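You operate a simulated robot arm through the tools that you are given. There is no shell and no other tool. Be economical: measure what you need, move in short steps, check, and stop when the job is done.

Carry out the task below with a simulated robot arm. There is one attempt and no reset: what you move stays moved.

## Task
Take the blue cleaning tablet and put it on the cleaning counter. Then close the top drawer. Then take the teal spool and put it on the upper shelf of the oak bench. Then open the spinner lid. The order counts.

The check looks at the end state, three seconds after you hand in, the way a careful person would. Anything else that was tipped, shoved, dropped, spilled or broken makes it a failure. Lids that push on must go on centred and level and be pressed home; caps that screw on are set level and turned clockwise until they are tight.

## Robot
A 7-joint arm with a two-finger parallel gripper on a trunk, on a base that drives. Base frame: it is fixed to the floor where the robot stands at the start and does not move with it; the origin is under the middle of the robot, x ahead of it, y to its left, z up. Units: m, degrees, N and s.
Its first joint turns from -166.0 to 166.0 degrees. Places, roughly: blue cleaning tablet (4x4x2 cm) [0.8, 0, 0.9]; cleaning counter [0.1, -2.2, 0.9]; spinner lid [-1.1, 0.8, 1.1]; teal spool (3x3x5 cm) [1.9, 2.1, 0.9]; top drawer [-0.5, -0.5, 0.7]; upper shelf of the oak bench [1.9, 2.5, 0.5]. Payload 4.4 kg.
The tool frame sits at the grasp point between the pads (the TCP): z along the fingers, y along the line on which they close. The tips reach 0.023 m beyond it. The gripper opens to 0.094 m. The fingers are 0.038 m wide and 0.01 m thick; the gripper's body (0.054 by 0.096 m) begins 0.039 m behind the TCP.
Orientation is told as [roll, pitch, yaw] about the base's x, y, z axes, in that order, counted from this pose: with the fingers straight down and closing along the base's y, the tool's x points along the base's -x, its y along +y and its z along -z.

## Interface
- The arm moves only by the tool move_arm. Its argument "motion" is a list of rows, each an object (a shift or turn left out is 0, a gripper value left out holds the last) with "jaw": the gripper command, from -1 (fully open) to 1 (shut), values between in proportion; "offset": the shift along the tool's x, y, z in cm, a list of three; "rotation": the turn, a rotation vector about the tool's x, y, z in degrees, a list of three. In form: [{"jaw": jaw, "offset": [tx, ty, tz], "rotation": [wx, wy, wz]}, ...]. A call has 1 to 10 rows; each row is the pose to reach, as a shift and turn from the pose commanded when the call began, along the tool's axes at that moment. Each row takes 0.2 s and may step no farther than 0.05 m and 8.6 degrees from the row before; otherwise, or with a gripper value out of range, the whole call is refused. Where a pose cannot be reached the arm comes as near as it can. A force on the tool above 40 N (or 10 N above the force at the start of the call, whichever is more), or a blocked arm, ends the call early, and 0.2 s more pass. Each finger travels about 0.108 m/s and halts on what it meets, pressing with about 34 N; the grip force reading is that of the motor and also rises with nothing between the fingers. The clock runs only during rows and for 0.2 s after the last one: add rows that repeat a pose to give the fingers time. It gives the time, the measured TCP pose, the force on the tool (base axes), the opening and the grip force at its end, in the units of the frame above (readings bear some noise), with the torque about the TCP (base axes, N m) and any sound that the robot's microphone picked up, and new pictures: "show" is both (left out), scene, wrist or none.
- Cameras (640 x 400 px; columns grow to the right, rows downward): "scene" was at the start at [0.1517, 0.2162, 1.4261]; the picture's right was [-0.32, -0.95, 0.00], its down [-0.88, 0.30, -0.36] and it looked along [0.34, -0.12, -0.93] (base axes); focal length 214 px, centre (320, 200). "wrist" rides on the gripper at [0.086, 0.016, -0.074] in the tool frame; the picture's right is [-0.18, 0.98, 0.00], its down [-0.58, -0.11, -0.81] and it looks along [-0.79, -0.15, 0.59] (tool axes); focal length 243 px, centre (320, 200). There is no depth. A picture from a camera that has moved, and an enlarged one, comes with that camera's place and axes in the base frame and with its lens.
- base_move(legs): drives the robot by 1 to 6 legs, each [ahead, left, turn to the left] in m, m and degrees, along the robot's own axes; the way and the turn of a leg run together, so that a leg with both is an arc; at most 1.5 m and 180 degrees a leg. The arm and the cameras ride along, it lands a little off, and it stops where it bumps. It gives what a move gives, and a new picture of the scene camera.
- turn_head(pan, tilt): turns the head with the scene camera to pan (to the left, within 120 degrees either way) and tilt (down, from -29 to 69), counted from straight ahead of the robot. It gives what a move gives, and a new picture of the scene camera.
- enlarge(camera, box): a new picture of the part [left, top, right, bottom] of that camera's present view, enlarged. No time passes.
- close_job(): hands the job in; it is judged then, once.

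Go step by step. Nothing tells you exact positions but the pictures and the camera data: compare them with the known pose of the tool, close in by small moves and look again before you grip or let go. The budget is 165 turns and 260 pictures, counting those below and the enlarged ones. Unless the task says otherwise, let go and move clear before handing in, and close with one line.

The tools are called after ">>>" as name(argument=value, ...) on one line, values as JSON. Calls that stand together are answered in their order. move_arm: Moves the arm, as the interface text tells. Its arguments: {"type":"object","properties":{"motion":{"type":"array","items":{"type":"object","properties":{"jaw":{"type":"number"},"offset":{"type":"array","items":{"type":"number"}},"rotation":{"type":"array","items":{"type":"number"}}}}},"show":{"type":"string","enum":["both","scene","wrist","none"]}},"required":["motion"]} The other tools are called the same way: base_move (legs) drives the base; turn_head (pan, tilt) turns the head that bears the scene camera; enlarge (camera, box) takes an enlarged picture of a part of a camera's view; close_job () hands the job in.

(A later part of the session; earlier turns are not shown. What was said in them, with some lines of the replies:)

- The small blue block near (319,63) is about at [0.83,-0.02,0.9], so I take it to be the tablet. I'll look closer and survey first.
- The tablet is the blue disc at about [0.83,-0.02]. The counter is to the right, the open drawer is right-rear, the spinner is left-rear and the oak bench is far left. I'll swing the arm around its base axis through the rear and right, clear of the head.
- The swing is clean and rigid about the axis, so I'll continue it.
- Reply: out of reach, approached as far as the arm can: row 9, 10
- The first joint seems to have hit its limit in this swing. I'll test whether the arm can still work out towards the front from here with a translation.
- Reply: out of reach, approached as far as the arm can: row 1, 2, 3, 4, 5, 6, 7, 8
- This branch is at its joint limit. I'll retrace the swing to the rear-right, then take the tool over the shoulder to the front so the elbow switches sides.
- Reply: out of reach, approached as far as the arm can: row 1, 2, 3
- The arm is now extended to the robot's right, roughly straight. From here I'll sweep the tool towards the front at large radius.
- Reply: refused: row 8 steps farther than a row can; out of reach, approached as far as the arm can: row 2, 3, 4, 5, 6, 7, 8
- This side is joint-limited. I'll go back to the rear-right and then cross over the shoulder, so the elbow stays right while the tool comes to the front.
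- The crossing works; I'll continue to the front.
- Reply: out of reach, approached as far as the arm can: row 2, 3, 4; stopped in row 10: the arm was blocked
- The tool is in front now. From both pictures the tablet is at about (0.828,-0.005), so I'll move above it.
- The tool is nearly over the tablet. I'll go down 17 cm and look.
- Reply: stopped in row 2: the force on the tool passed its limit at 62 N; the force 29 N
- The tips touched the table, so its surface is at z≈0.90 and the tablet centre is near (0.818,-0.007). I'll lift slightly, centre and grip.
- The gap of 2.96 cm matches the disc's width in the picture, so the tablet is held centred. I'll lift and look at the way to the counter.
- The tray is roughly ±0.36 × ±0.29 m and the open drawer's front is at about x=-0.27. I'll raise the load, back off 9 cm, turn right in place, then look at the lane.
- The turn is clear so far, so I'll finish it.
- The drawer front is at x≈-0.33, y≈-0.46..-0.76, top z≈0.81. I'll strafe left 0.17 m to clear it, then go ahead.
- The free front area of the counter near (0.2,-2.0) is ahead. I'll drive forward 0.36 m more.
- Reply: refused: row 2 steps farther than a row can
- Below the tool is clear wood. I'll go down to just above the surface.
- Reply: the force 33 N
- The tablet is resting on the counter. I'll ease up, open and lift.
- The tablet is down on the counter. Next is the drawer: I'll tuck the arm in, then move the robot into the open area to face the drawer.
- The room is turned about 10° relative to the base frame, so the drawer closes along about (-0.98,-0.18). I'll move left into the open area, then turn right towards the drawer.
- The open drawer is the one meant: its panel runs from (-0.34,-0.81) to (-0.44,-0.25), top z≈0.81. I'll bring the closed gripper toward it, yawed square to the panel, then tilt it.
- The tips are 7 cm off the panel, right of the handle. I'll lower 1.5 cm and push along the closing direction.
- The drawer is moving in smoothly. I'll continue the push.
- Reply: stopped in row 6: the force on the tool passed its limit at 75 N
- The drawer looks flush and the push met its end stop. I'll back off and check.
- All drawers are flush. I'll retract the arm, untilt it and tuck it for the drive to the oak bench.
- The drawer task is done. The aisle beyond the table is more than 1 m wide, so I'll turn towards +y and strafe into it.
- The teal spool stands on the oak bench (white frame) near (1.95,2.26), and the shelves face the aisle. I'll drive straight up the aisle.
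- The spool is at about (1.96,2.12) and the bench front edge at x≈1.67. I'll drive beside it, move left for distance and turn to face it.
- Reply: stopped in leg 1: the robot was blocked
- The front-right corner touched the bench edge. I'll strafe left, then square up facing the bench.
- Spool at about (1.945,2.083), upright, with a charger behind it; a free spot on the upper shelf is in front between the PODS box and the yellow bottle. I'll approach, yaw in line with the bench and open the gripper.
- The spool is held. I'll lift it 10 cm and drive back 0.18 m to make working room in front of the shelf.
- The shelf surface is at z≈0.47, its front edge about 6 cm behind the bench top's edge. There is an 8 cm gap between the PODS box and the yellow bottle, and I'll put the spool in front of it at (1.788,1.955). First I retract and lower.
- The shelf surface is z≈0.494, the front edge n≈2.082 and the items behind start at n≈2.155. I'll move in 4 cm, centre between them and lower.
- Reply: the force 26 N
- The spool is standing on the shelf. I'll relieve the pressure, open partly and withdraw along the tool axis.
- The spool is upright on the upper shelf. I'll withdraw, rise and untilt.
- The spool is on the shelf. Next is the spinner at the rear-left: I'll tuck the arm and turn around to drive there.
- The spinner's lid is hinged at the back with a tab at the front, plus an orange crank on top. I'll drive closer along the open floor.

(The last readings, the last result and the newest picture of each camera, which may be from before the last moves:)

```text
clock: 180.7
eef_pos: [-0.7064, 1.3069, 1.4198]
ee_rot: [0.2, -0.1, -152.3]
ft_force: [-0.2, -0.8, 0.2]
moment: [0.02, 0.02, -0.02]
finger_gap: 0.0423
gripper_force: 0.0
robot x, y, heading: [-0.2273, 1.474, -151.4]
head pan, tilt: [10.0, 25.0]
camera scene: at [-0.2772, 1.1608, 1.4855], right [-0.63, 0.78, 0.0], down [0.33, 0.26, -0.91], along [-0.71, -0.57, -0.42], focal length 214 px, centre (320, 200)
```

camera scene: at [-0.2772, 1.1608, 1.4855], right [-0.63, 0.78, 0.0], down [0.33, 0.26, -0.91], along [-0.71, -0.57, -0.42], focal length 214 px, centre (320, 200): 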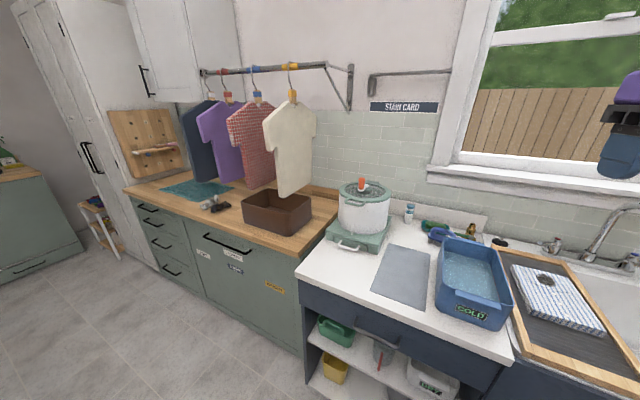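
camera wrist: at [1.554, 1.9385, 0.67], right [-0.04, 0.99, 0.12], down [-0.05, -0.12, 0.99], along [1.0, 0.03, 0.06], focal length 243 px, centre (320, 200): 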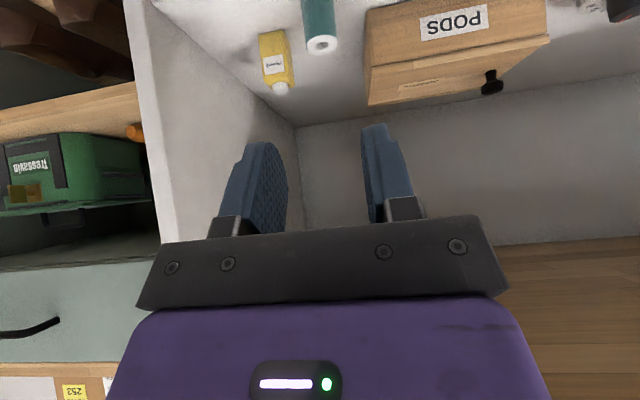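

>>> enlarge(camera="scene", box=[310, 165, 422, 235])

```text
5.71 times, centred on (366, 200) of scene
camera zoom: at [-0.2772, 1.1608, 1.4855], right [-0.63, 0.78, 0.0], down [0.33, 0.26, -0.91], along [-0.71, -0.57, -0.42], focal length 1226 px, centre (57, 200)
```

zoom: 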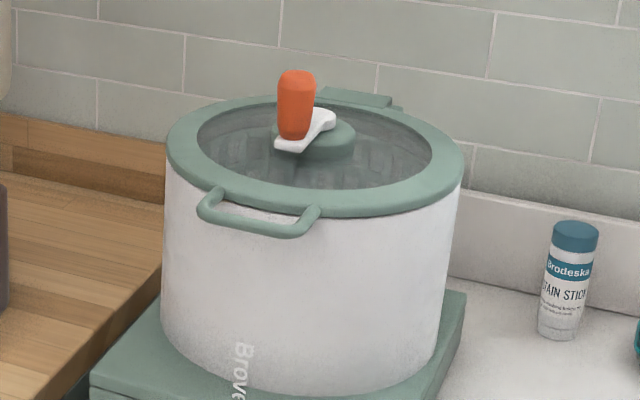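

Now I can see it clearly: the lid centre is about (-1.14,0.74,1.09), with the loop handle at the front about (-1.0,0.77,1.085) and the hinge at the back. I'll move a bit closer, then lift from under the loop.

>>> base_move(legs=[[0.1, 0.15, 0]])

>>> enlarge(camera="scene", box=[280, 140, 440, 240])

```text
clock: 182.3
eef_pos: [-0.7243, 1.1272, 1.4202]
ee_rot: [0.1, 0.0, -152.6]
ft_force: [0.1, -0.2, -0.2]
moment: [-0.04, -0.01, 0.05]
finger_gap: 0.0423
gripper_force: 0.1
robot x, y, heading: [-0.2475, 1.2892, -151.3]
head pan, tilt: [10.0, 25.0]
camera scene: at [-0.2951, 0.9783, 1.4855], right [-0.62, 0.78, 0.0], down [0.33, 0.26, -0.91], along [-0.71, -0.56, -0.42], focal length 214 px, centre (320, 200)
```

scene: 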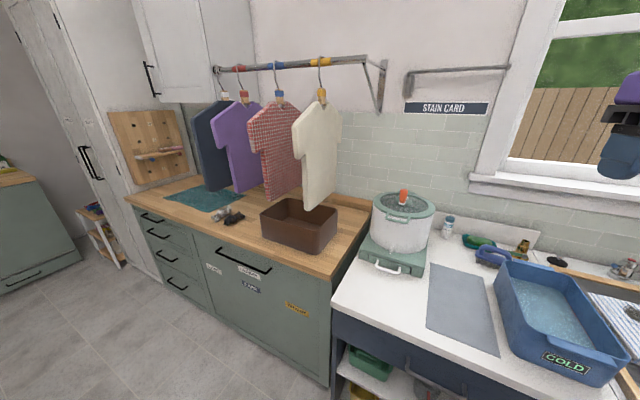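

```text
4.00 times, centred on (360, 190) of scene
camera zoom: at [-0.2951, 0.9783, 1.4855], right [-0.62, 0.78, 0.0], down [0.33, 0.26, -0.91], along [-0.71, -0.56, -0.42], focal length 858 px, centre (160, 240)
```

zoom: 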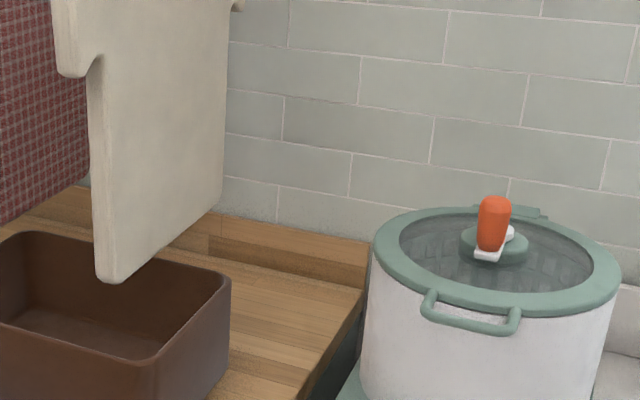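

Triangulating again: the lid centre is ≈(-1.08,0.776,1.125), the loop bar ≈(-0.95,0.797,1.115) and the hinge ≈(-1.20,0.755). I'll bring the closed gripper in front of it, yawed so it can tip to horizontal with the camera to the side.

>>> move_arm(motion=[{"jaw": 1, "offset": [-2.28, 2.57, 2.22], "rotation": [0, 0, -8.12]}, {"jaw": 1, "offset": [-4.56, 5.14, 4.44], "rotation": [0, 0, -16.24]}, {"jaw": 1, "offset": [-6.84, 7.71, 6.66], "rotation": [0, 0, -24.36]}, {"jaw": 1, "offset": [-9.12, 10.28, 8.88], "rotation": [0, 0, -32.48]}, {"jaw": 1, "offset": [-11.4, 12.85, 11.1], "rotation": [0, 0, -40.6]}, {"jaw": 1, "offset": [-13.68, 15.42, 13.32], "rotation": [0, 0, -48.72]}, {"jaw": 1, "offset": [-15.96, 17.99, 15.54], "rotation": [0, 0, -56.84]}, {"jaw": 1, "offset": [-18.24, 20.56, 17.76], "rotation": [0, 0, -64.96]}, {"jaw": 1, "offset": [-20.5, 23.1, 20], "rotation": [0, 0, -73.1]}], show="both")

```text
clock: 184.3
eef_pos: [-0.796, 0.8302, 1.2211]
ee_rot: [0.0, -0.2, -79.3]
ft_force: [0.2, -0.5, 0.1]
moment: [-0.04, 0.01, 0.0]
finger_gap: 0.0
gripper_force: 33.6
robot x, y, heading: [-0.2429, 1.2901, -151.6]
head pan, tilt: [10.0, 25.0]
camera scene: at [-0.2947, 0.9789, 1.4857], right [-0.62, 0.78, 0.0], down [0.33, 0.26, -0.91], along [-0.71, -0.56, -0.42], focal length 214 px, centre (320, 200)
camera wrist: at [-0.7954, 0.9184, 1.2947], right [1.0, 0.0, 0.0], down [0.0, -0.59, 0.81], along [0.0, -0.81, -0.59], focal length 243 px, centre (320, 200)
```

scene: 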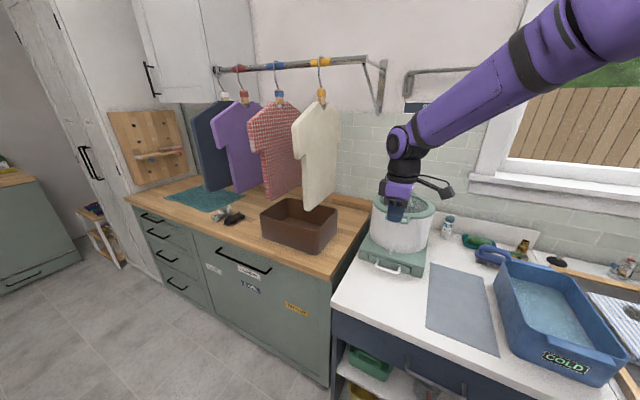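
wrist: 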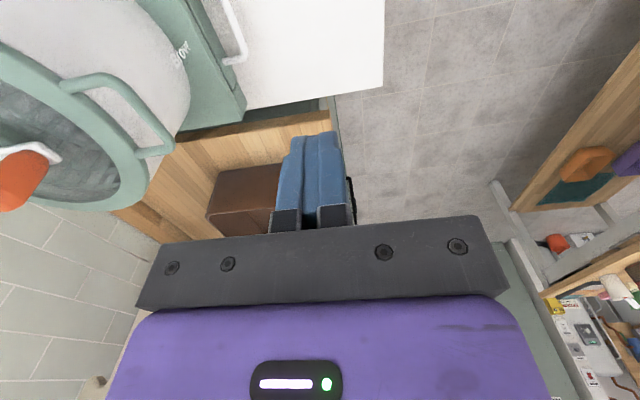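

The side view confirms the loop bar at about (-0.945,0.79). I'll tip the tool to horizontal in front of it and lower to just under the bar's height.

>>> move_arm(motion=[{"offset": [-0.1, 0, 1.4], "rotation": [8.5, 0, 0]}, {"offset": [-0.2, 0, 2.8], "rotation": [17, 0, 0]}, {"offset": [-0.3, 0, 4.2], "rotation": [25.5, 0, 0]}, {"offset": [-0.5, 0, 5.6], "rotation": [34, 0, 0]}, {"offset": [-0.6, 0, 7], "rotation": [42.5, 0, 0]}, {"offset": [-0.7, 0, 8.4], "rotation": [51, 0, 0]}, {"offset": [-0.8, 0, 9.8], "rotation": [59.5, 0, 0]}, {"offset": [-0.9, 0, 11.2], "rotation": [68, 0, 0]}, {"offset": [-1.1, 0, 12.6], "rotation": [76.5, 0, 0]}, {"offset": [-1.2, 0, 14], "rotation": [85, 0, 0]}], show="both")

>>> enlarge(camera="scene", box=[340, 150, 468, 230])

```text
clock: 186.5
eef_pos: [-0.7966, 0.8167, 1.082]
ee_rot: [-85.0, -0.3, -79.4]
ft_force: [-0.4, 0.0, 0.8]
moment: [0.0, -0.04, 0.03]
finger_gap: 0.0002
gripper_force: 33.7
robot x, y, heading: [-0.2448, 1.2901, -151.4]
head pan, tilt: [10.0, 25.0]
camera scene: at [-0.2949, 0.9789, 1.4857], right [-0.62, 0.78, 0.0], down [0.33, 0.26, -0.91], along [-0.71, -0.56, -0.42], focal length 214 px, centre (320, 200)
camera wrist: at [-0.7376, 0.9151, 1.0707], right [0.12, -0.17, -0.98], down [0.89, -0.42, 0.18], along [-0.45, -0.89, 0.1], focal length 243 px, centre (320, 200)
```

scene: 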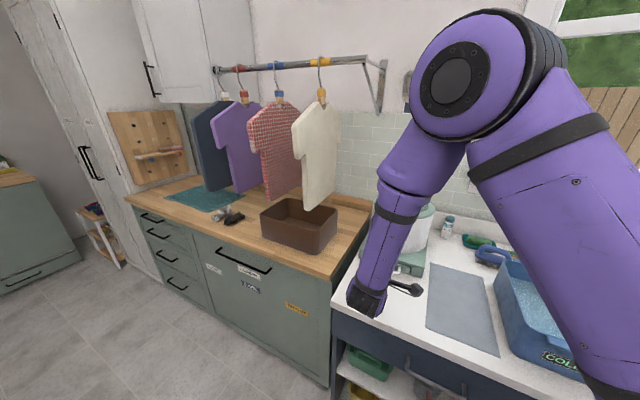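
wrist: 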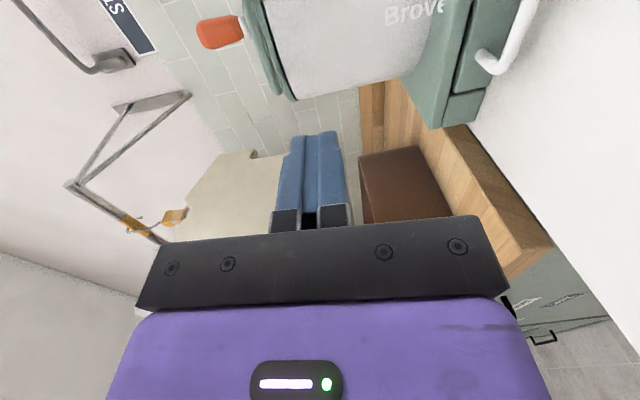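

```text
5.00 times, centred on (404, 190) of scene
camera zoom: at [-0.2949, 0.9789, 1.4857], right [-0.62, 0.78, 0.0], down [0.33, 0.26, -0.91], along [-0.71, -0.56, -0.42], focal length 1072 px, centre (-100, 250)
```

zoom: 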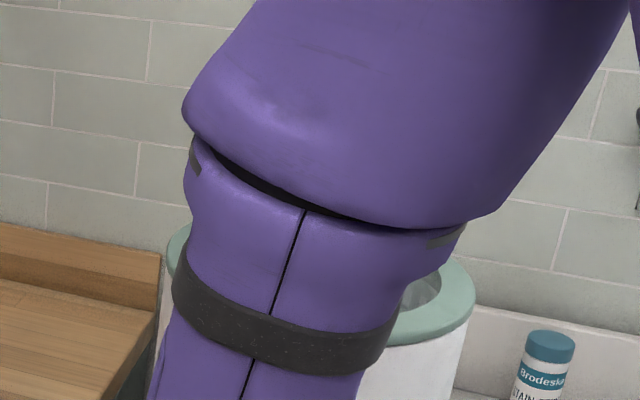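

>>> enlarge(camera="wrist", box=[180, 0, 360, 160])

```text
2.50 times, centred on (270, 80) of wrist
camera zoom: at [-0.7376, 0.9151, 1.0707], right [0.12, -0.17, -0.98], down [0.89, -0.42, 0.18], along [-0.45, -0.89, 0.1], focal length 606 px, centre (445, 500)
```

zoom: 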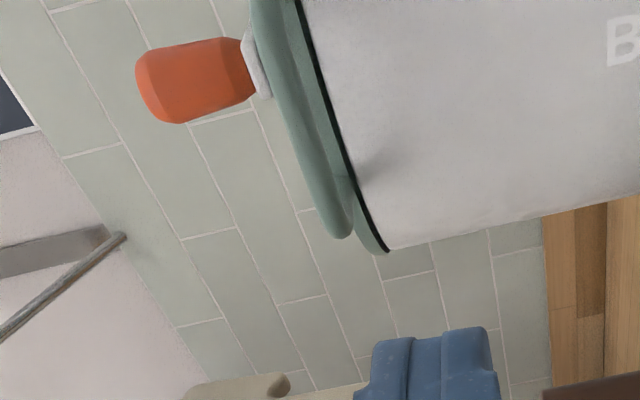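

The wrist views put the lid rim at about z=1.085 and the bar at about (-0.972,0.774,1.078), lower than first thought. I'll drop 3.7 cm and come 10 cm closer.

>>> move_arm(motion=[{"offset": [-0.5, 3.6, 0.5]}, {"offset": [-1, 3.2, 5.3]}, {"offset": [-1, 2.82, 10.28]}], show="wrist")

>>> enlarge(camera="wrist", box=[200, 0, 400, 180])

```text
clock: 187.3
eef_pos: [-0.8937, 0.7852, 1.0421]
ee_rot: [-84.9, -0.1, -79.4]
ft_force: [-0.2, -0.4, -0.9]
moment: [-0.01, -0.02, -0.03]
finger_gap: 0.0
gripper_force: 33.6
robot x, y, heading: [-0.2457, 1.2919, -151.4]
head pan, tilt: [10.0, 25.0]
camera wrist: at [-0.8357, 0.8846, 1.0319], right [0.12, -0.17, -0.98], down [0.89, -0.42, 0.18], along [-0.45, -0.89, 0.1], focal length 243 px, centre (320, 200)
```

wrist: 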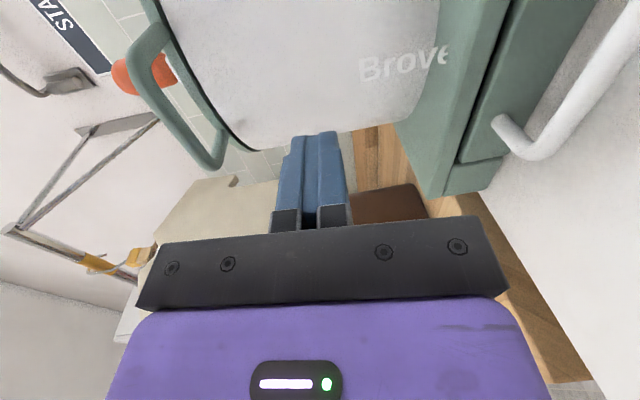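

```text
2.22 times, centred on (300, 90) of wrist
camera zoom: at [-0.8357, 0.8846, 1.0319], right [0.12, -0.17, -0.98], down [0.89, -0.42, 0.18], along [-0.45, -0.89, 0.1], focal length 539 px, centre (364, 444)
```

zoom: 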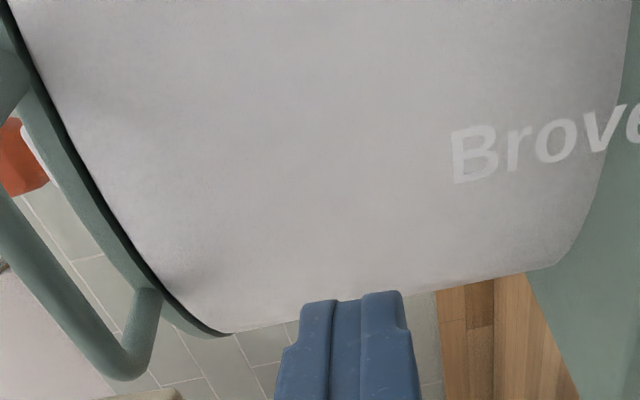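

Re-triangulating with the loop in clear view, the bar is at z≈1.112 from (-0.942,0.76) to (-0.958,0.825). I'll slide the tips under its middle.

>>> move_arm(motion=[{"offset": [1.8, 0, 0]}, {"offset": [1.8, -0.36, 4.0]}, {"offset": [1.8, -3.2, 3.8]}], show="wrist")

>>> enlarge(camera="wrist", box=[200, 0, 400, 180])

```text
clock: 188.1
eef_pos: [-0.9358, 0.7945, 1.0704]
ee_rot: [-84.9, -0.1, -79.4]
ft_force: [0.3, -1.0, 0.1]
moment: [-0.01, -0.02, -0.05]
finger_gap: 0.0001
gripper_force: 34.1
robot x, y, heading: [-0.245, 1.2898, -151.3]
head pan, tilt: [10.0, 25.0]
camera wrist: at [-0.8777, 0.8923, 1.0614], right [0.12, -0.17, -0.98], down [0.89, -0.43, 0.18], along [-0.45, -0.89, 0.1], focal length 243 px, centre (320, 200)
```

wrist: 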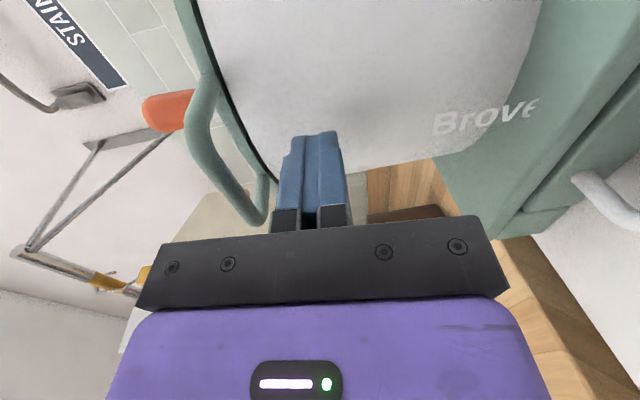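

```text
2.22 times, centred on (300, 90) of wrist
camera zoom: at [-0.8777, 0.8923, 1.0614], right [0.12, -0.17, -0.98], down [0.89, -0.43, 0.18], along [-0.45, -0.89, 0.1], focal length 539 px, centre (364, 444)
```

zoom: 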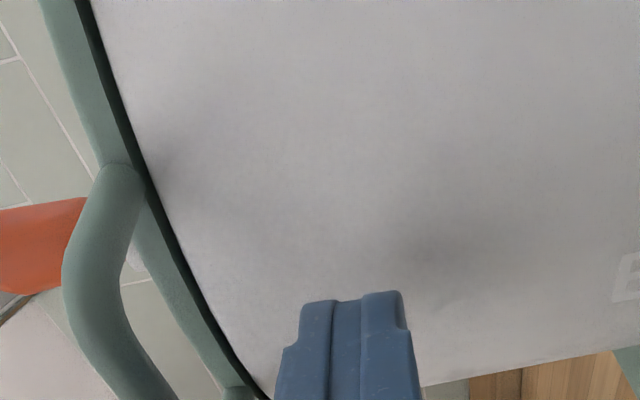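

>>> move_arm(motion=[{"offset": [0, -1, -0.1]}, {"offset": [0, -2, -0.17]}, {"offset": [0, -3, -0.26]}, {"offset": [0, -4, -0.35]}], show="wrist")

```text
clock: 189.1
eef_pos: [-0.9355, 0.7965, 1.1115]
ee_rot: [-84.9, -0.2, -79.4]
ft_force: [3.4, 0.0, -4.0]
moment: [0.08, 0.03, 0.06]
finger_gap: 0.0001
gripper_force: 33.3
robot x, y, heading: [-0.2446, 1.2908, -151.6]
head pan, tilt: [10.0, 25.0]
camera wrist: at [-0.8769, 0.8957, 1.1013], right [0.12, -0.17, -0.98], down [0.89, -0.43, 0.18], along [-0.45, -0.89, 0.1], focal length 243 px, centre (320, 200)
```

wrist: 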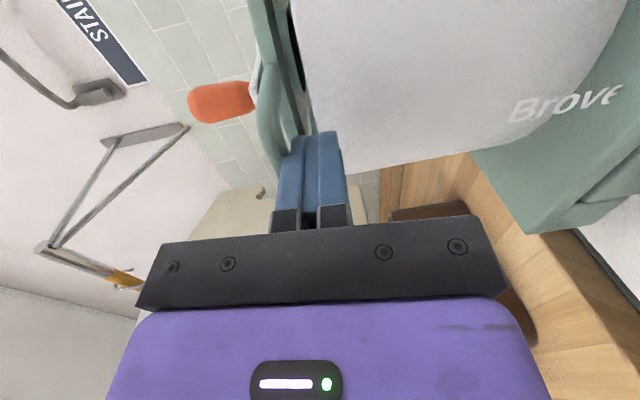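

The lid is lifting at the front. I'll now swing the fingers around the hinge axis, keeping them parallel under the lid.

>>> move_arm(motion=[{"offset": [0, -3.6, -0.1], "rotation": [-7.5, 0, 0]}, {"offset": [0, -7.17, 0.3], "rotation": [-15, 0, 0]}, {"offset": [0, -10.66, 1.17], "rotation": [-22.5, 0, 0]}, {"offset": [0, -14.01, 2.47], "rotation": [-30, 0, 0]}], show="both")

```text
clock: 190.1
eef_pos: [-0.9732, 0.7912, 1.2516]
ee_rot: [-54.9, -0.2, -79.4]
ft_force: [1.9, 1.2, -0.8]
moment: [0.04, 0.01, -0.01]
finger_gap: 0.0002
gripper_force: 34.6
robot x, y, heading: [-0.2462, 1.2885, -151.7]
head pan, tilt: [10.0, 25.0]
camera scene: at [-0.295, 0.978, 1.4855], right [-0.62, 0.78, 0.0], down [0.33, 0.26, -0.91], along [-0.71, -0.56, -0.42], focal length 214 px, centre (320, 200)
camera wrist: at [-0.9204, 0.8893, 1.2795], right [0.59, -0.08, -0.8], down [0.69, -0.46, 0.55], along [-0.41, -0.88, -0.22], focal length 243 px, centre (320, 200)
```

scene: 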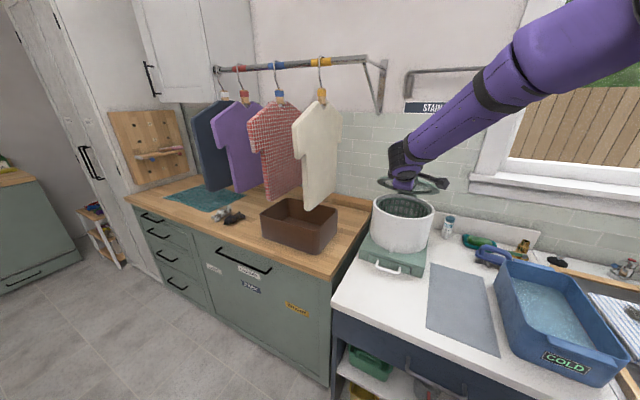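
wrist: 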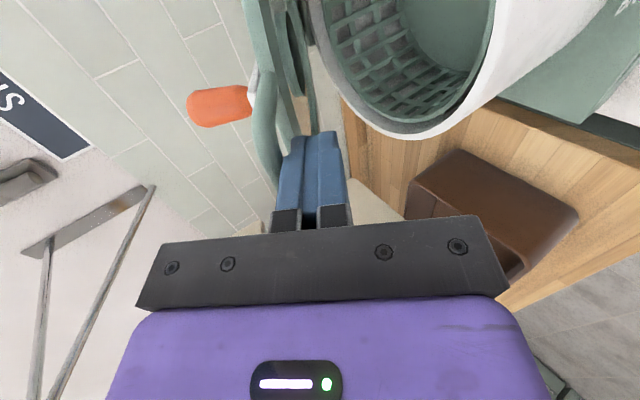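

The lid follows nicely, about 34° open. I'll repeat the same swing.

>>> move_arm(motion=[{"offset": [0, -3.6, -0.1], "rotation": [-7.5, 0, 0]}, {"offset": [0, -7.17, 0.3], "rotation": [-15, 0, 0]}, {"offset": [0, -10.66, 1.17], "rotation": [-22.5, 0, 0]}, {"offset": [0, -14.01, 2.47], "rotation": [-30, 0, 0]}], show="both")

```text
clock: 191.1
eef_pos: [-1.0721, 0.7732, 1.3518]
ee_rot: [-24.8, -0.2, -79.4]
ft_force: [1.2, 0.1, 0.2]
moment: [0.04, 0.02, 0.01]
finger_gap: 0.0
gripper_force: 33.8
robot x, y, heading: [-0.2473, 1.2945, -151.7]
head pan, tilt: [10.0, 25.0]
camera scene: at [-0.2944, 0.9784, 1.4856], right [-0.62, 0.78, 0.0], down [0.33, 0.26, -0.91], along [-0.71, -0.56, -0.42], focal length 214 px, centre (320, 200)
camera wrist: at [-1.0418, 0.866, 1.411], right [0.91, -0.02, -0.41], down [0.34, -0.52, 0.78], along [-0.23, -0.85, -0.47], focal length 243 px, centre (320, 200)
```

scene: 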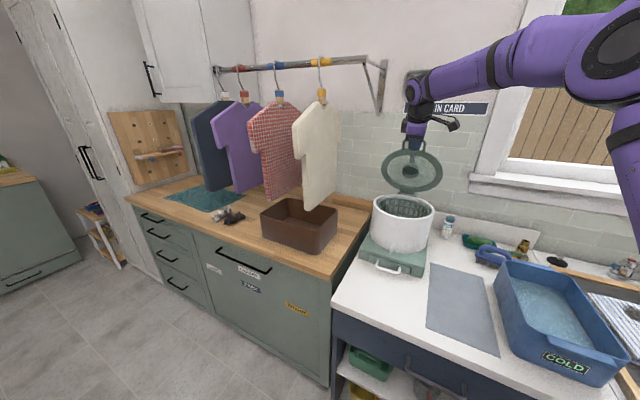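
wrist: 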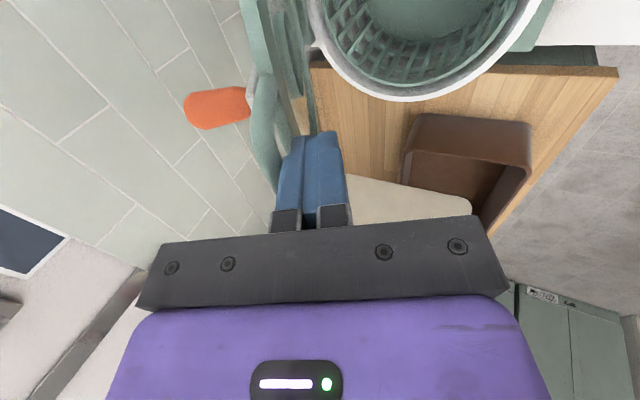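

>>> move_arm(motion=[{"offset": [0, -3.6, -0.1], "rotation": [-7.5, 0, 0]}, {"offset": [0, -7.17, 0.3], "rotation": [-15, 0, 0]}, {"offset": [0, -10.66, 1.17], "rotation": [-22.5, 0, 0]}, {"offset": [0, -14.01, 2.47], "rotation": [-30, 0, 0]}], show="both")

```text
clock: 192.1
eef_pos: [-1.1314, 0.8264, 1.3761]
ee_rot: [5.1, -0.2, -79.3]
ft_force: [1.3, -0.8, 0.5]
moment: [0.12, 0.04, -0.01]
finger_gap: 0.0
gripper_force: 34.1
out of reach, approached as far as the arm can: row 3, 4
robot x, y, heading: [-0.2462, 1.2901, -151.6]
head pan, tilt: [10.0, 25.0]
camera scene: at [-0.2941, 0.9779, 1.4854], right [-0.62, 0.78, 0.0], down [0.33, 0.26, -0.91], along [-0.71, -0.56, -0.42], focal length 214 px, centre (320, 200)
camera wrist: at [-1.138, 0.9133, 1.4507], right [1.0, 0.0, 0.09], down [-0.07, -0.6, 0.8], along [0.05, -0.8, -0.6], focal length 243 px, centre (320, 200)
```

scene: 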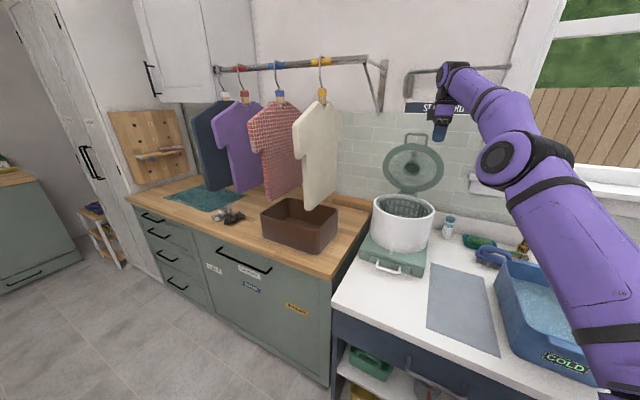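
wrist: 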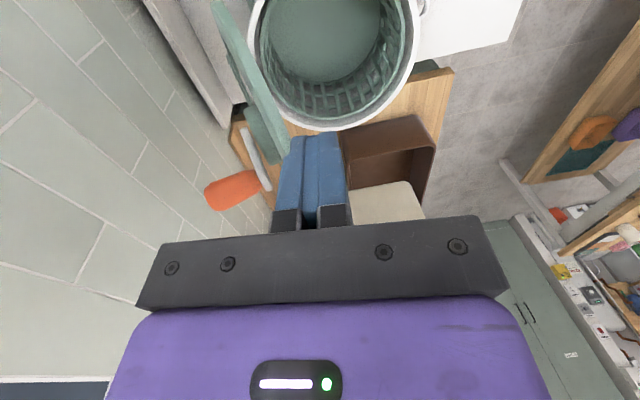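

>>> enlarge(camera="scene", box=[350, 90, 510, 190])

>>> enlarge(camera="wrist", box=[160, 0, 400, 220])

```text
4.00 times, centred on (430, 140) of scene
camera zoom: at [-0.2941, 0.9779, 1.4854], right [-0.62, 0.78, 0.0], down [0.33, 0.26, -0.91], along [-0.71, -0.56, -0.42], focal length 858 px, centre (-120, 440)
```

zoom: 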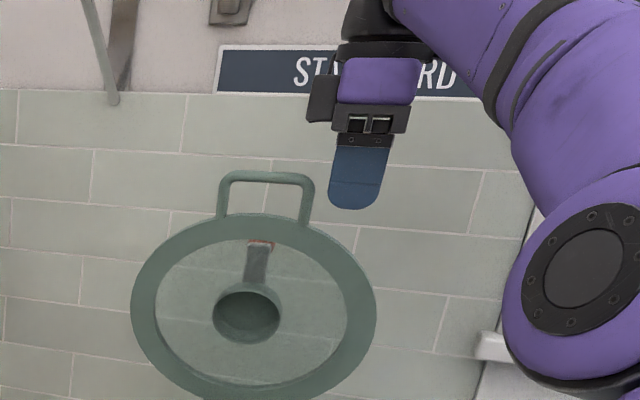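

```text
1.82 times, centred on (280, 110) of wrist
camera zoom: at [-1.138, 0.9133, 1.4507], right [1.0, 0.0, 0.09], down [-0.07, -0.6, 0.8], along [0.05, -0.8, -0.6], focal length 441 px, centre (393, 364)
```

zoom: 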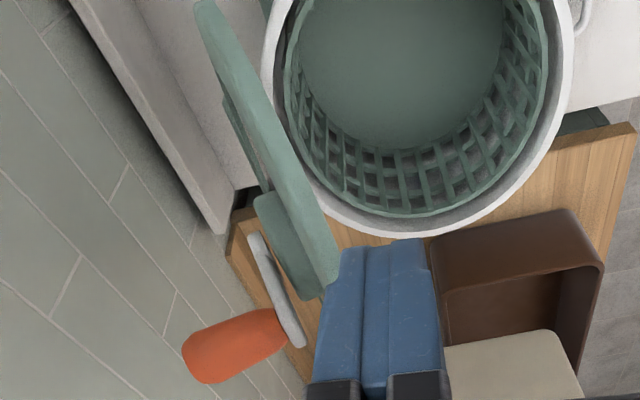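

The lid stands nearly vertical by itself. To be sure it is fully open, I'll re-tilt the tool and nudge the lid further back against its stop.

>>> move_arm(motion=[{"offset": [0, 3, 0], "rotation": [8, 0, 0]}, {"offset": [0, 6, 0], "rotation": [16, 0, 0]}, {"offset": [-1, 9, 1], "rotation": [24, 0, 0]}, {"offset": [-2, 9, 2], "rotation": [32, 0, 0]}, {"offset": [-3, 9, 3.5], "rotation": [40, 0, 0]}, {"offset": [-4, 9, 5], "rotation": [48, 0, 0]}, {"offset": [-5, 9, 6.5], "rotation": [56, 0, 0]}, {"offset": [-5, 9, 8], "rotation": [64, 0, 0]}], show="both")

>>> enlarge(camera="scene", box=[350, 90, 510, 190])

```text
clock: 193.9
eef_pos: [-1.0233, 0.7957, 1.3039]
ee_rot: [-59.0, -0.3, -79.4]
ft_force: [-0.4, 1.2, 0.4]
moment: [0.01, -0.03, -0.01]
finger_gap: 0.0002
gripper_force: 33.7
robot x, y, heading: [-0.2452, 1.2884, -151.5]
head pan, tilt: [10.0, 25.0]
camera scene: at [-0.2952, 0.9786, 1.4856], right [-0.62, 0.78, 0.0], down [0.33, 0.26, -0.91], along [-0.71, -0.56, -0.42], focal length 214 px, centre (320, 200)
camera wrist: at [-0.9688, 0.894, 1.3278], right [0.53, -0.09, -0.84], down [0.73, -0.45, 0.51], along [-0.43, -0.89, -0.18], focal length 243 px, centre (320, 200)
```

scene: 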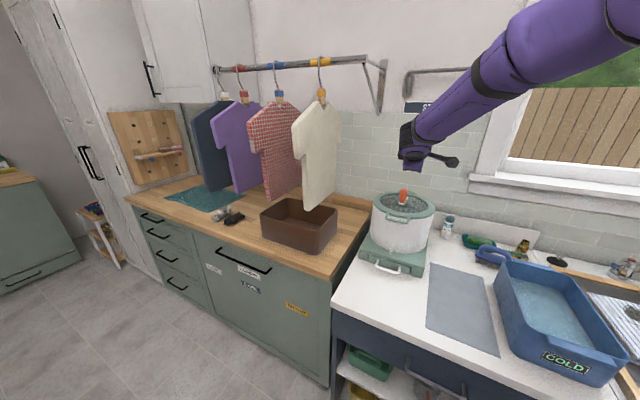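
wrist: 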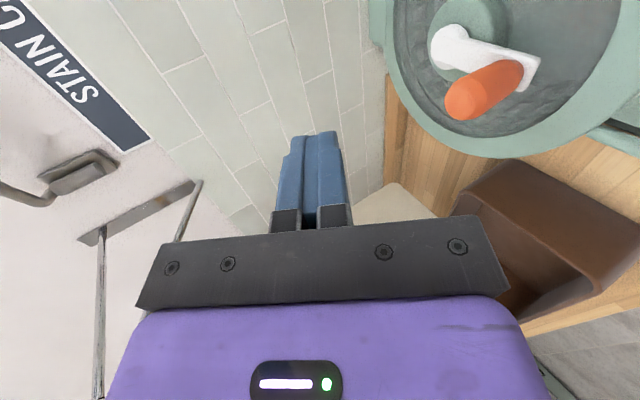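

```text
4.00 times, centred on (430, 140) of scene
camera zoom: at [-0.2952, 0.9786, 1.4856], right [-0.62, 0.78, 0.0], down [0.33, 0.26, -0.91], along [-0.71, -0.56, -0.42], focal length 858 px, centre (-120, 440)
```

zoom: 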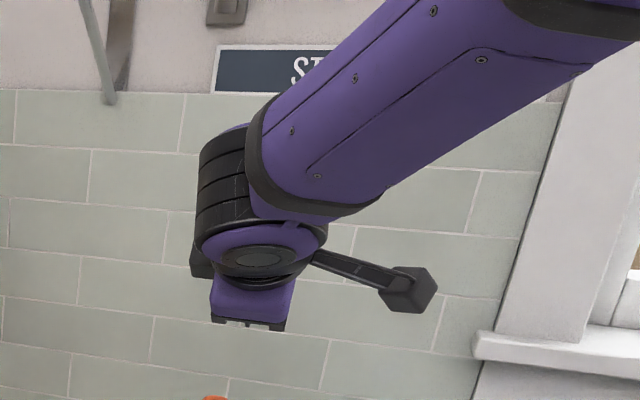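

The lid fell shut when I withdrew: it was only leaning on the fingers. I'll back out, bring the base 6 cm nearer for reach, and redo the swing going past vertical.

>>> move_arm(motion=[{"offset": [0, 2.16, -3.6]}, {"offset": [0, 4.32, -7.2]}, {"offset": [0, 6.48, -10.8]}, {"offset": [0, 8.64, -14.4]}, {"offset": [0, 10.8, -18]}], show="none")

>>> base_move(legs=[[0.06, 0, 0]])

```text
clock: 195.1
eef_pos: [-0.8207, 0.832, 1.3018]
ee_rot: [-58.9, -0.1, -79.5]
ft_force: [-0.1, 0.3, -0.1]
moment: [0.0, 0.0, 0.02]
finger_gap: 0.0001
gripper_force: 34.3
robot x, y, heading: [-0.2456, 1.2923, -151.6]
head pan, tilt: [10.0, 25.0]
```

```text
clock: 196.0
eef_pos: [-0.8715, 0.8052, 1.3052]
ee_rot: [-59.0, -0.1, -79.5]
ft_force: [-0.4, 0.3, 0.0]
moment: [-0.01, 0.02, -0.01]
finger_gap: 0.0
gripper_force: 34.3
robot x, y, heading: [-0.299, 1.263, -151.9]
head pan, tilt: [10.0, 25.0]
camera scene: at [-0.3479, 0.9499, 1.4855], right [-0.62, 0.78, 0.0], down [0.33, 0.26, -0.91], along [-0.71, -0.56, -0.42], focal length 214 px, centre (320, 200)
```

scene: 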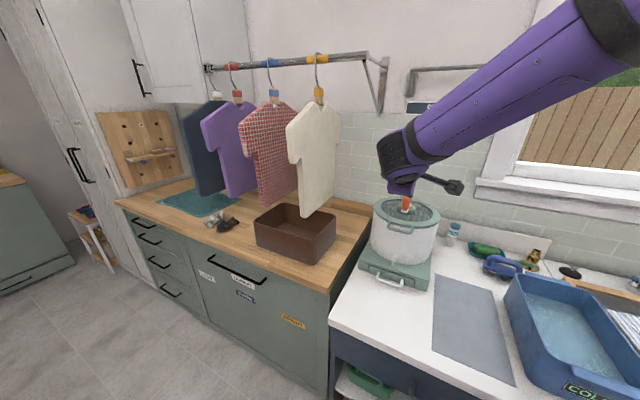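

>>> move_arm(motion=[{"offset": [0, 4.34, 1.9], "rotation": [5.2, 0, 0]}, {"offset": [0, 8.68, 3.8], "rotation": [10.4, 0, 0]}, {"offset": [0, 13, 5.7], "rotation": [15.6, 0, 0]}, {"offset": [0, 17.4, 7.6], "rotation": [20.8, 0, 0]}, {"offset": [0, 21.7, 9.5], "rotation": [26, 0, 0]}], show="wrist")

```text
clock: 197.2
eef_pos: [-0.8383, 0.8088, 1.0702]
ee_rot: [-85.1, -0.4, -79.5]
ft_force: [-0.9, 0.6, 0.3]
moment: [0.0, -0.05, 0.05]
finger_gap: 0.0
gripper_force: 34.4
robot x, y, heading: [-0.2966, 1.2609, -151.9]
head pan, tilt: [10.0, 25.0]
camera wrist: at [-0.7807, 0.9076, 1.0596], right [0.12, -0.17, -0.98], down [0.89, -0.42, 0.18], along [-0.45, -0.89, 0.1], focal length 243 px, centre (320, 200)
```

wrist: 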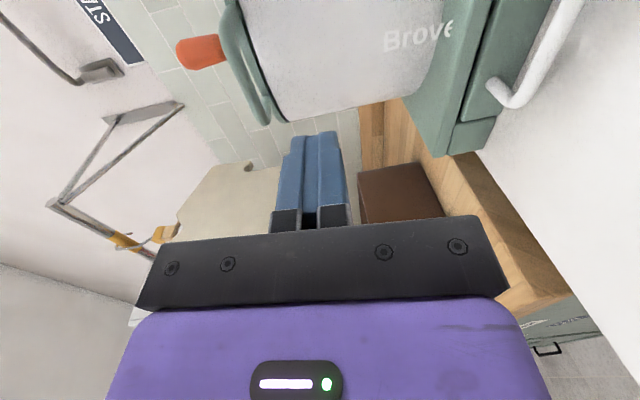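

>>> move_arm(motion=[{"offset": [0.35, -0.4, 4.8]}, {"offset": [0.35, -0.85, 9.7]}, {"offset": [0.35, -1.85, 9.6]}, {"offset": [0.35, -2.85, 9.5]}, {"offset": [0.35, -3.85, 9.45]}, {"offset": [0.35, -4.85, 9.4]}], show="wrist")

```text
clock: 198.6
eef_pos: [-0.938, 0.7955, 1.11]
ee_rot: [-84.9, -0.1, -79.5]
ft_force: [2.0, -1.1, -3.8]
moment: [0.09, 0.02, 0.05]
finger_gap: 0.0
gripper_force: 34.3
robot x, y, heading: [-0.2987, 1.26, -151.6]
head pan, tilt: [10.0, 25.0]
camera wrist: at [-0.8806, 0.8939, 1.0988], right [0.12, -0.17, -0.98], down [0.89, -0.43, 0.18], along [-0.45, -0.89, 0.1], focal length 243 px, centre (320, 200)
```

wrist: 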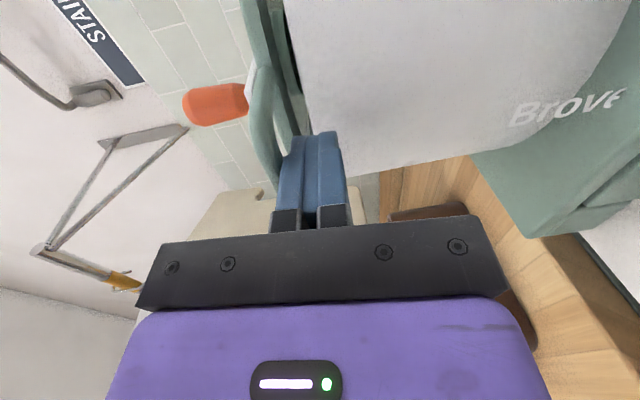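

>>> move_arm(motion=[{"offset": [0, -3.6, -0.1], "rotation": [-7.5, 0, 0]}, {"offset": [0, -7.17, 0.3], "rotation": [-15, 0, 0]}, {"offset": [0, -10.66, 1.17], "rotation": [-22.5, 0, 0]}, {"offset": [0, -14.01, 2.47], "rotation": [-30, 0, 0]}, {"offset": [0, -17.17, 4.2], "rotation": [-37.5, 0, 0]}, {"offset": [0, -20.07, 6.33], "rotation": [-45, 0, 0]}, {"offset": [0, -22.67, 8.82], "rotation": [-52.5, 0, 0]}, {"offset": [0, -24.92, 11.62], "rotation": [-60, 0, 0]}], show="both")

```text
clock: 200.4
eef_pos: [-1.0733, 0.7733, 1.3469]
ee_rot: [-24.9, -0.2, -79.5]
ft_force: [1.4, 0.0, 1.2]
moment: [0.04, 0.03, -0.01]
finger_gap: 0.0001
gripper_force: 33.9
robot x, y, heading: [-0.299, 1.2627, -151.5]
head pan, tilt: [10.0, 25.0]
camera scene: at [-0.3472, 0.9499, 1.4856], right [-0.62, 0.78, 0.0], down [0.33, 0.26, -0.91], along [-0.71, -0.56, -0.42], focal length 214 px, centre (320, 200)
camera wrist: at [-1.0435, 0.8668, 1.4078], right [0.91, -0.02, -0.41], down [0.34, -0.53, 0.78], along [-0.23, -0.85, -0.47], focal length 243 px, centre (320, 200)
```

scene: 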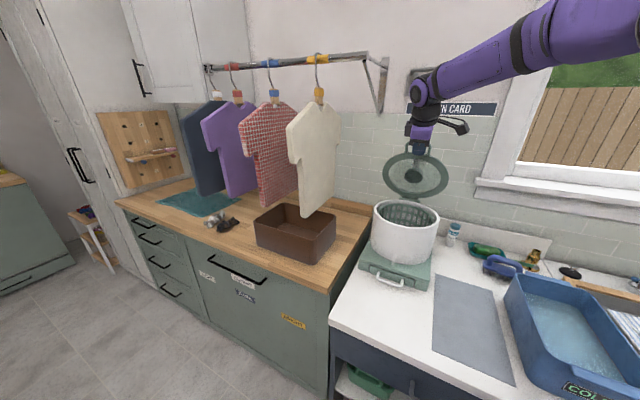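
wrist: 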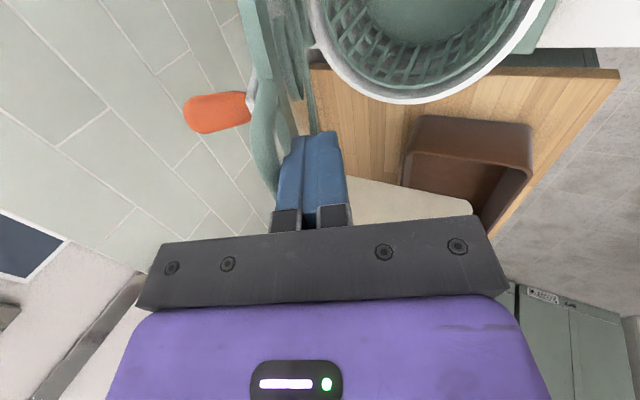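

Lid at about 64° again. This time I keep the tool tilt fixed and push the tips along the lid's arc, past vertical.

>>> move_arm(motion=[{"offset": [0, 0, 1]}, {"offset": [0, 0, 2]}, {"offset": [0, -2.35, 2]}, {"offset": [0, -4.67, 2.03]}, {"offset": [0, -7, 2.5]}, {"offset": [0, -9.38, 3.07]}, {"offset": [0, -11.5, 3.9]}], show="both")

```text
clock: 202.0
eef_pos: [-1.1922, 0.7513, 1.3617]
ee_rot: [-25.0, -0.2, -79.6]
ft_force: [0.9, 0.4, 0.0]
moment: [0.02, 0.01, 0.01]
finger_gap: 0.0
gripper_force: 34.7
robot x, y, heading: [-0.2968, 1.2625, -151.6]
head pan, tilt: [10.0, 25.0]
camera scene: at [-0.3475, 0.95, 1.4856], right [-0.62, 0.78, 0.0], down [0.33, 0.26, -0.91], along [-0.71, -0.56, -0.42], focal length 214 px, centre (320, 200)
camera wrist: at [-1.1622, 0.8446, 1.4214], right [0.91, -0.02, -0.41], down [0.34, -0.52, 0.78], along [-0.23, -0.85, -0.47], focal length 243 px, centre (320, 200)
```

scene: 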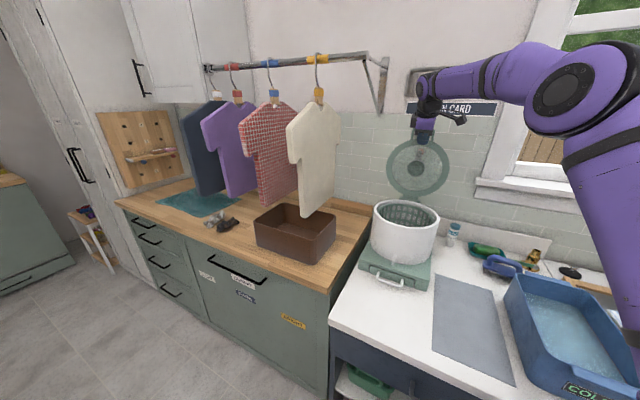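
wrist: 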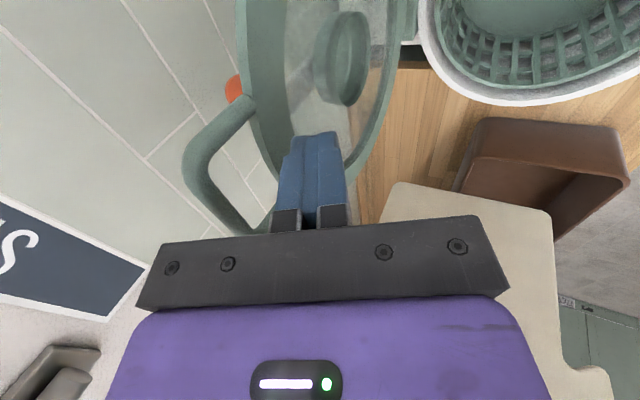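

>>> move_arm(motion=[{"offset": [0, -1, 0.5]}, {"offset": [0, -2.1, 1]}, {"offset": [0, -3.1, 1.6]}, {"offset": [0, -4.1, 2.3]}, {"offset": [0, -5, 3]}, {"offset": [0, -5.95, 3.73]}], show="both")

>>> enlarge(camera="scene", box=[350, 90, 510, 190])

```text
clock: 203.1
eef_pos: [-1.2373, 0.7418, 1.3592]
ee_rot: [-24.3, 0.0, -79.5]
ft_force: [25.1, 15.6, 3.5]
moment: [0.26, -0.35, 0.03]
finger_gap: 0.0
gripper_force: 33.9
robot x, y, heading: [-0.2995, 1.2617, -151.6]
head pan, tilt: [10.0, 25.0]
stopped in row 5: the force on the tool passed its limit at 62 N (the readings are from after the stop); the commanded pose is now the measured one
camera scene: at [-0.3456, 0.9512, 1.4858], right [-0.62, 0.78, 0.0], down [0.33, 0.26, -0.91], along [-0.71, -0.56, -0.42], focal length 214 px, centre (320, 200)
camera wrist: at [-1.2086, 0.835, 1.4192], right [0.91, -0.02, -0.4], down [0.34, -0.53, 0.78], along [-0.23, -0.85, -0.48], focal length 243 px, centre (320, 200)
```

scene: 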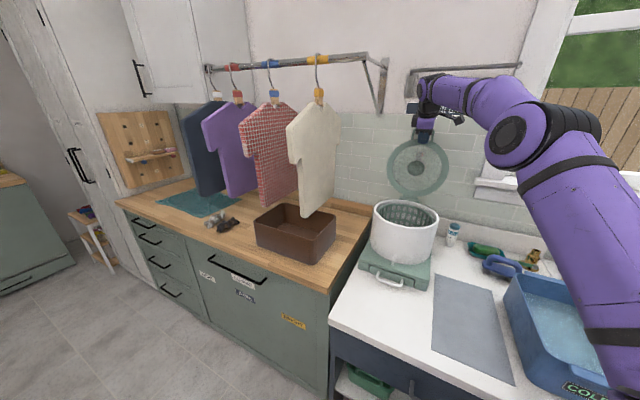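
wrist: 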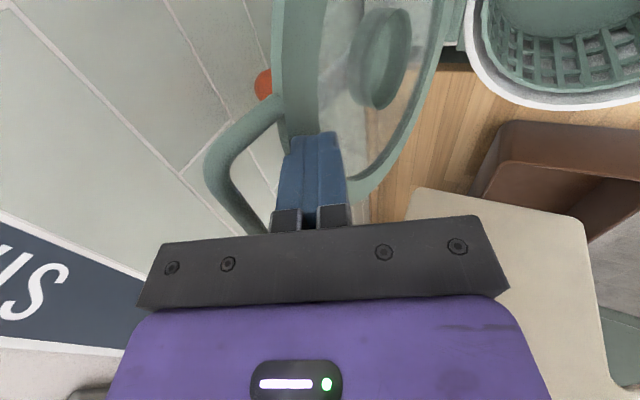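

```text
4.00 times, centred on (430, 140) of scene
camera zoom: at [-0.3456, 0.9512, 1.4858], right [-0.62, 0.78, 0.0], down [0.33, 0.26, -0.91], along [-0.71, -0.56, -0.42], focal length 858 px, centre (-120, 440)
```

zoom: 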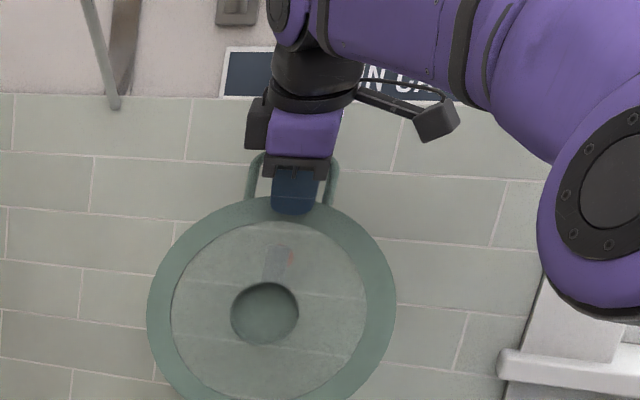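

The push met a firm stop with the lid estimated a little past vertical. I'll ease away slowly and check that it stays.

>>> move_arm(motion=[{"offset": [0, 0.4, -0.2]}, {"offset": [0, 0.9, -0.4]}, {"offset": [0, 1.5, -0.7]}, {"offset": [0, 2.2, -1]}, {"offset": [0, 3, -1.4]}, {"offset": [0, 3.6, -1.7]}], show="wrist")

>>> enlarge(camera="scene", box=[350, 90, 510, 190])

```text
clock: 204.5
eef_pos: [-1.2001, 0.7488, 1.3572]
ee_rot: [-24.5, 0.0, -79.6]
ft_force: [0.7, 0.1, -0.7]
moment: [0.01, 0.0, 0.0]
finger_gap: 0.0
gripper_force: 33.7
robot x, y, heading: [-0.2954, 1.2612, -151.7]
head pan, tilt: [10.0, 25.0]
camera wrist: at [-1.1716, 0.8408, 1.4166], right [0.91, -0.02, -0.41], down [0.34, -0.53, 0.78], along [-0.23, -0.85, -0.48], focal length 243 px, centre (320, 200)
```

wrist: 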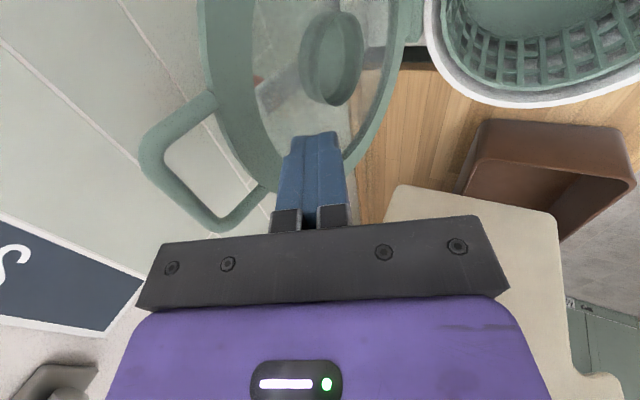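

```text
4.00 times, centred on (430, 140) of scene
camera zoom: at [-0.3477, 0.95, 1.4855], right [-0.62, 0.78, 0.0], down [0.33, 0.26, -0.91], along [-0.71, -0.56, -0.42], focal length 858 px, centre (-120, 440)
```

zoom: 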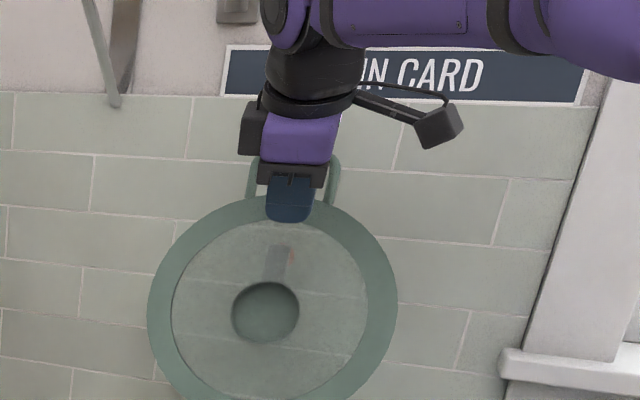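

The lid stays open on its own. I'll withdraw the arm fully and check again.

>>> move_arm(motion=[{"offset": [0, 3.78, -1.77]}, {"offset": [0, 7.56, -3.54]}, {"offset": [0, 11.3, -5.3]}, {"offset": [0, 15.1, -7.1]}, {"offset": [0, 18.9, -8.9]}, {"offset": [0, 22.6, -10.6]}, {"offset": [0, 24.5, -14]}, {"offset": [0, 24.5, -14]}, {"offset": [0, 24.5, -14]}], show="wrist")

>>> base_move(legs=[[-0.1, 0, 0]])

>>> enlarge(camera="scene", box=[310, 110, 470, 210])

```text
clock: 206.5
eef_pos: [-0.9266, 0.7986, 1.3774]
ee_rot: [-24.5, 0.0, -79.4]
ft_force: [0.1, -0.8, 0.5]
moment: [-0.01, 0.03, 0.02]
finger_gap: 0.0003
gripper_force: 34.1
robot x, y, heading: [-0.2972, 1.2618, -151.6]
head pan, tilt: [10.0, 25.0]
camera wrist: at [-0.897, 0.8923, 1.4381], right [0.91, -0.02, -0.41], down [0.34, -0.53, 0.78], along [-0.23, -0.85, -0.48], focal length 243 px, centre (320, 200)
```

wrist: 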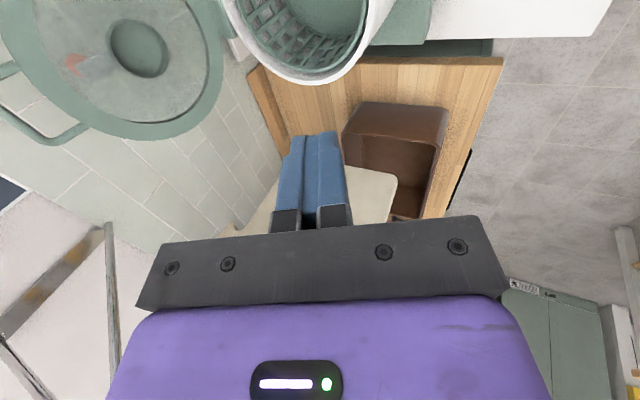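

```text
clock: 207.7
eef_pos: [-0.837, 0.8455, 1.3766]
ee_rot: [-24.4, 0.0, -79.4]
ft_force: [0.9, 0.8, 0.0]
moment: [0.0, 0.01, 0.01]
finger_gap: 0.0
gripper_force: 33.9
robot x, y, heading: [-0.2117, 1.3087, -151.6]
head pan, tilt: [10.0, 25.0]
camera scene: at [-0.2586, 0.9981, 1.4855], right [-0.62, 0.78, 0.0], down [0.33, 0.26, -0.91], along [-0.71, -0.56, -0.42], focal length 214 px, centre (320, 200)
```

scene: 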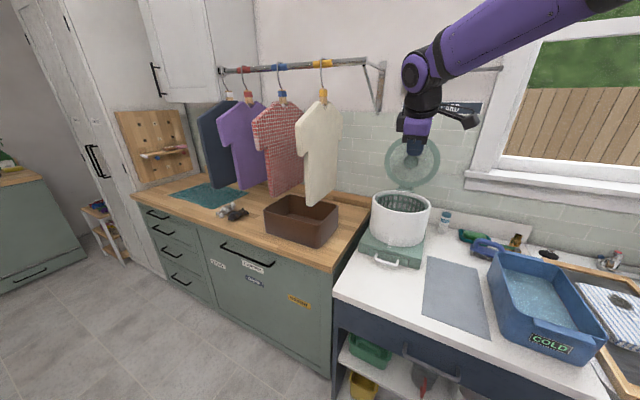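

```text
4.00 times, centred on (390, 160) of scene
camera zoom: at [-0.2586, 0.9981, 1.4855], right [-0.62, 0.78, 0.0], down [0.33, 0.26, -0.91], along [-0.71, -0.56, -0.42], focal length 858 px, centre (40, 360)
```

zoom: 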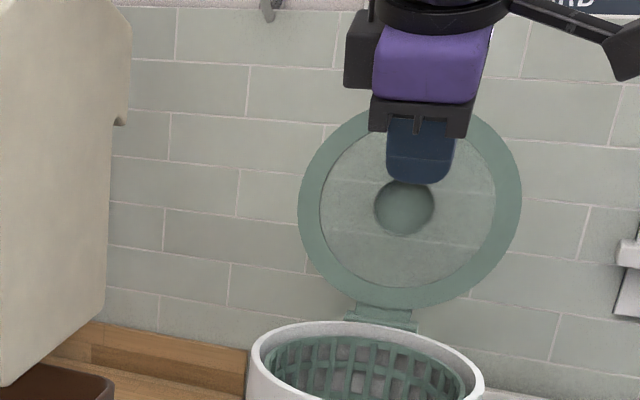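

The lid stands open with the arm clear, the drawers are shut, the tablet is on the counter and the spool is on the shelf. I'm handing in now.

>>> close_job()

```text
The job is handed in.
```

All four steps are done in order: the blue tablet is on the cleaning counter, the top drawer is shut, the teal spool is on the oak bench's upper shelf, and the spinner lid stands open. On the way, the base touched the oak bench's front edge once, and the lid fell shut once before it stayed open; I saw nothing disturbed by either.
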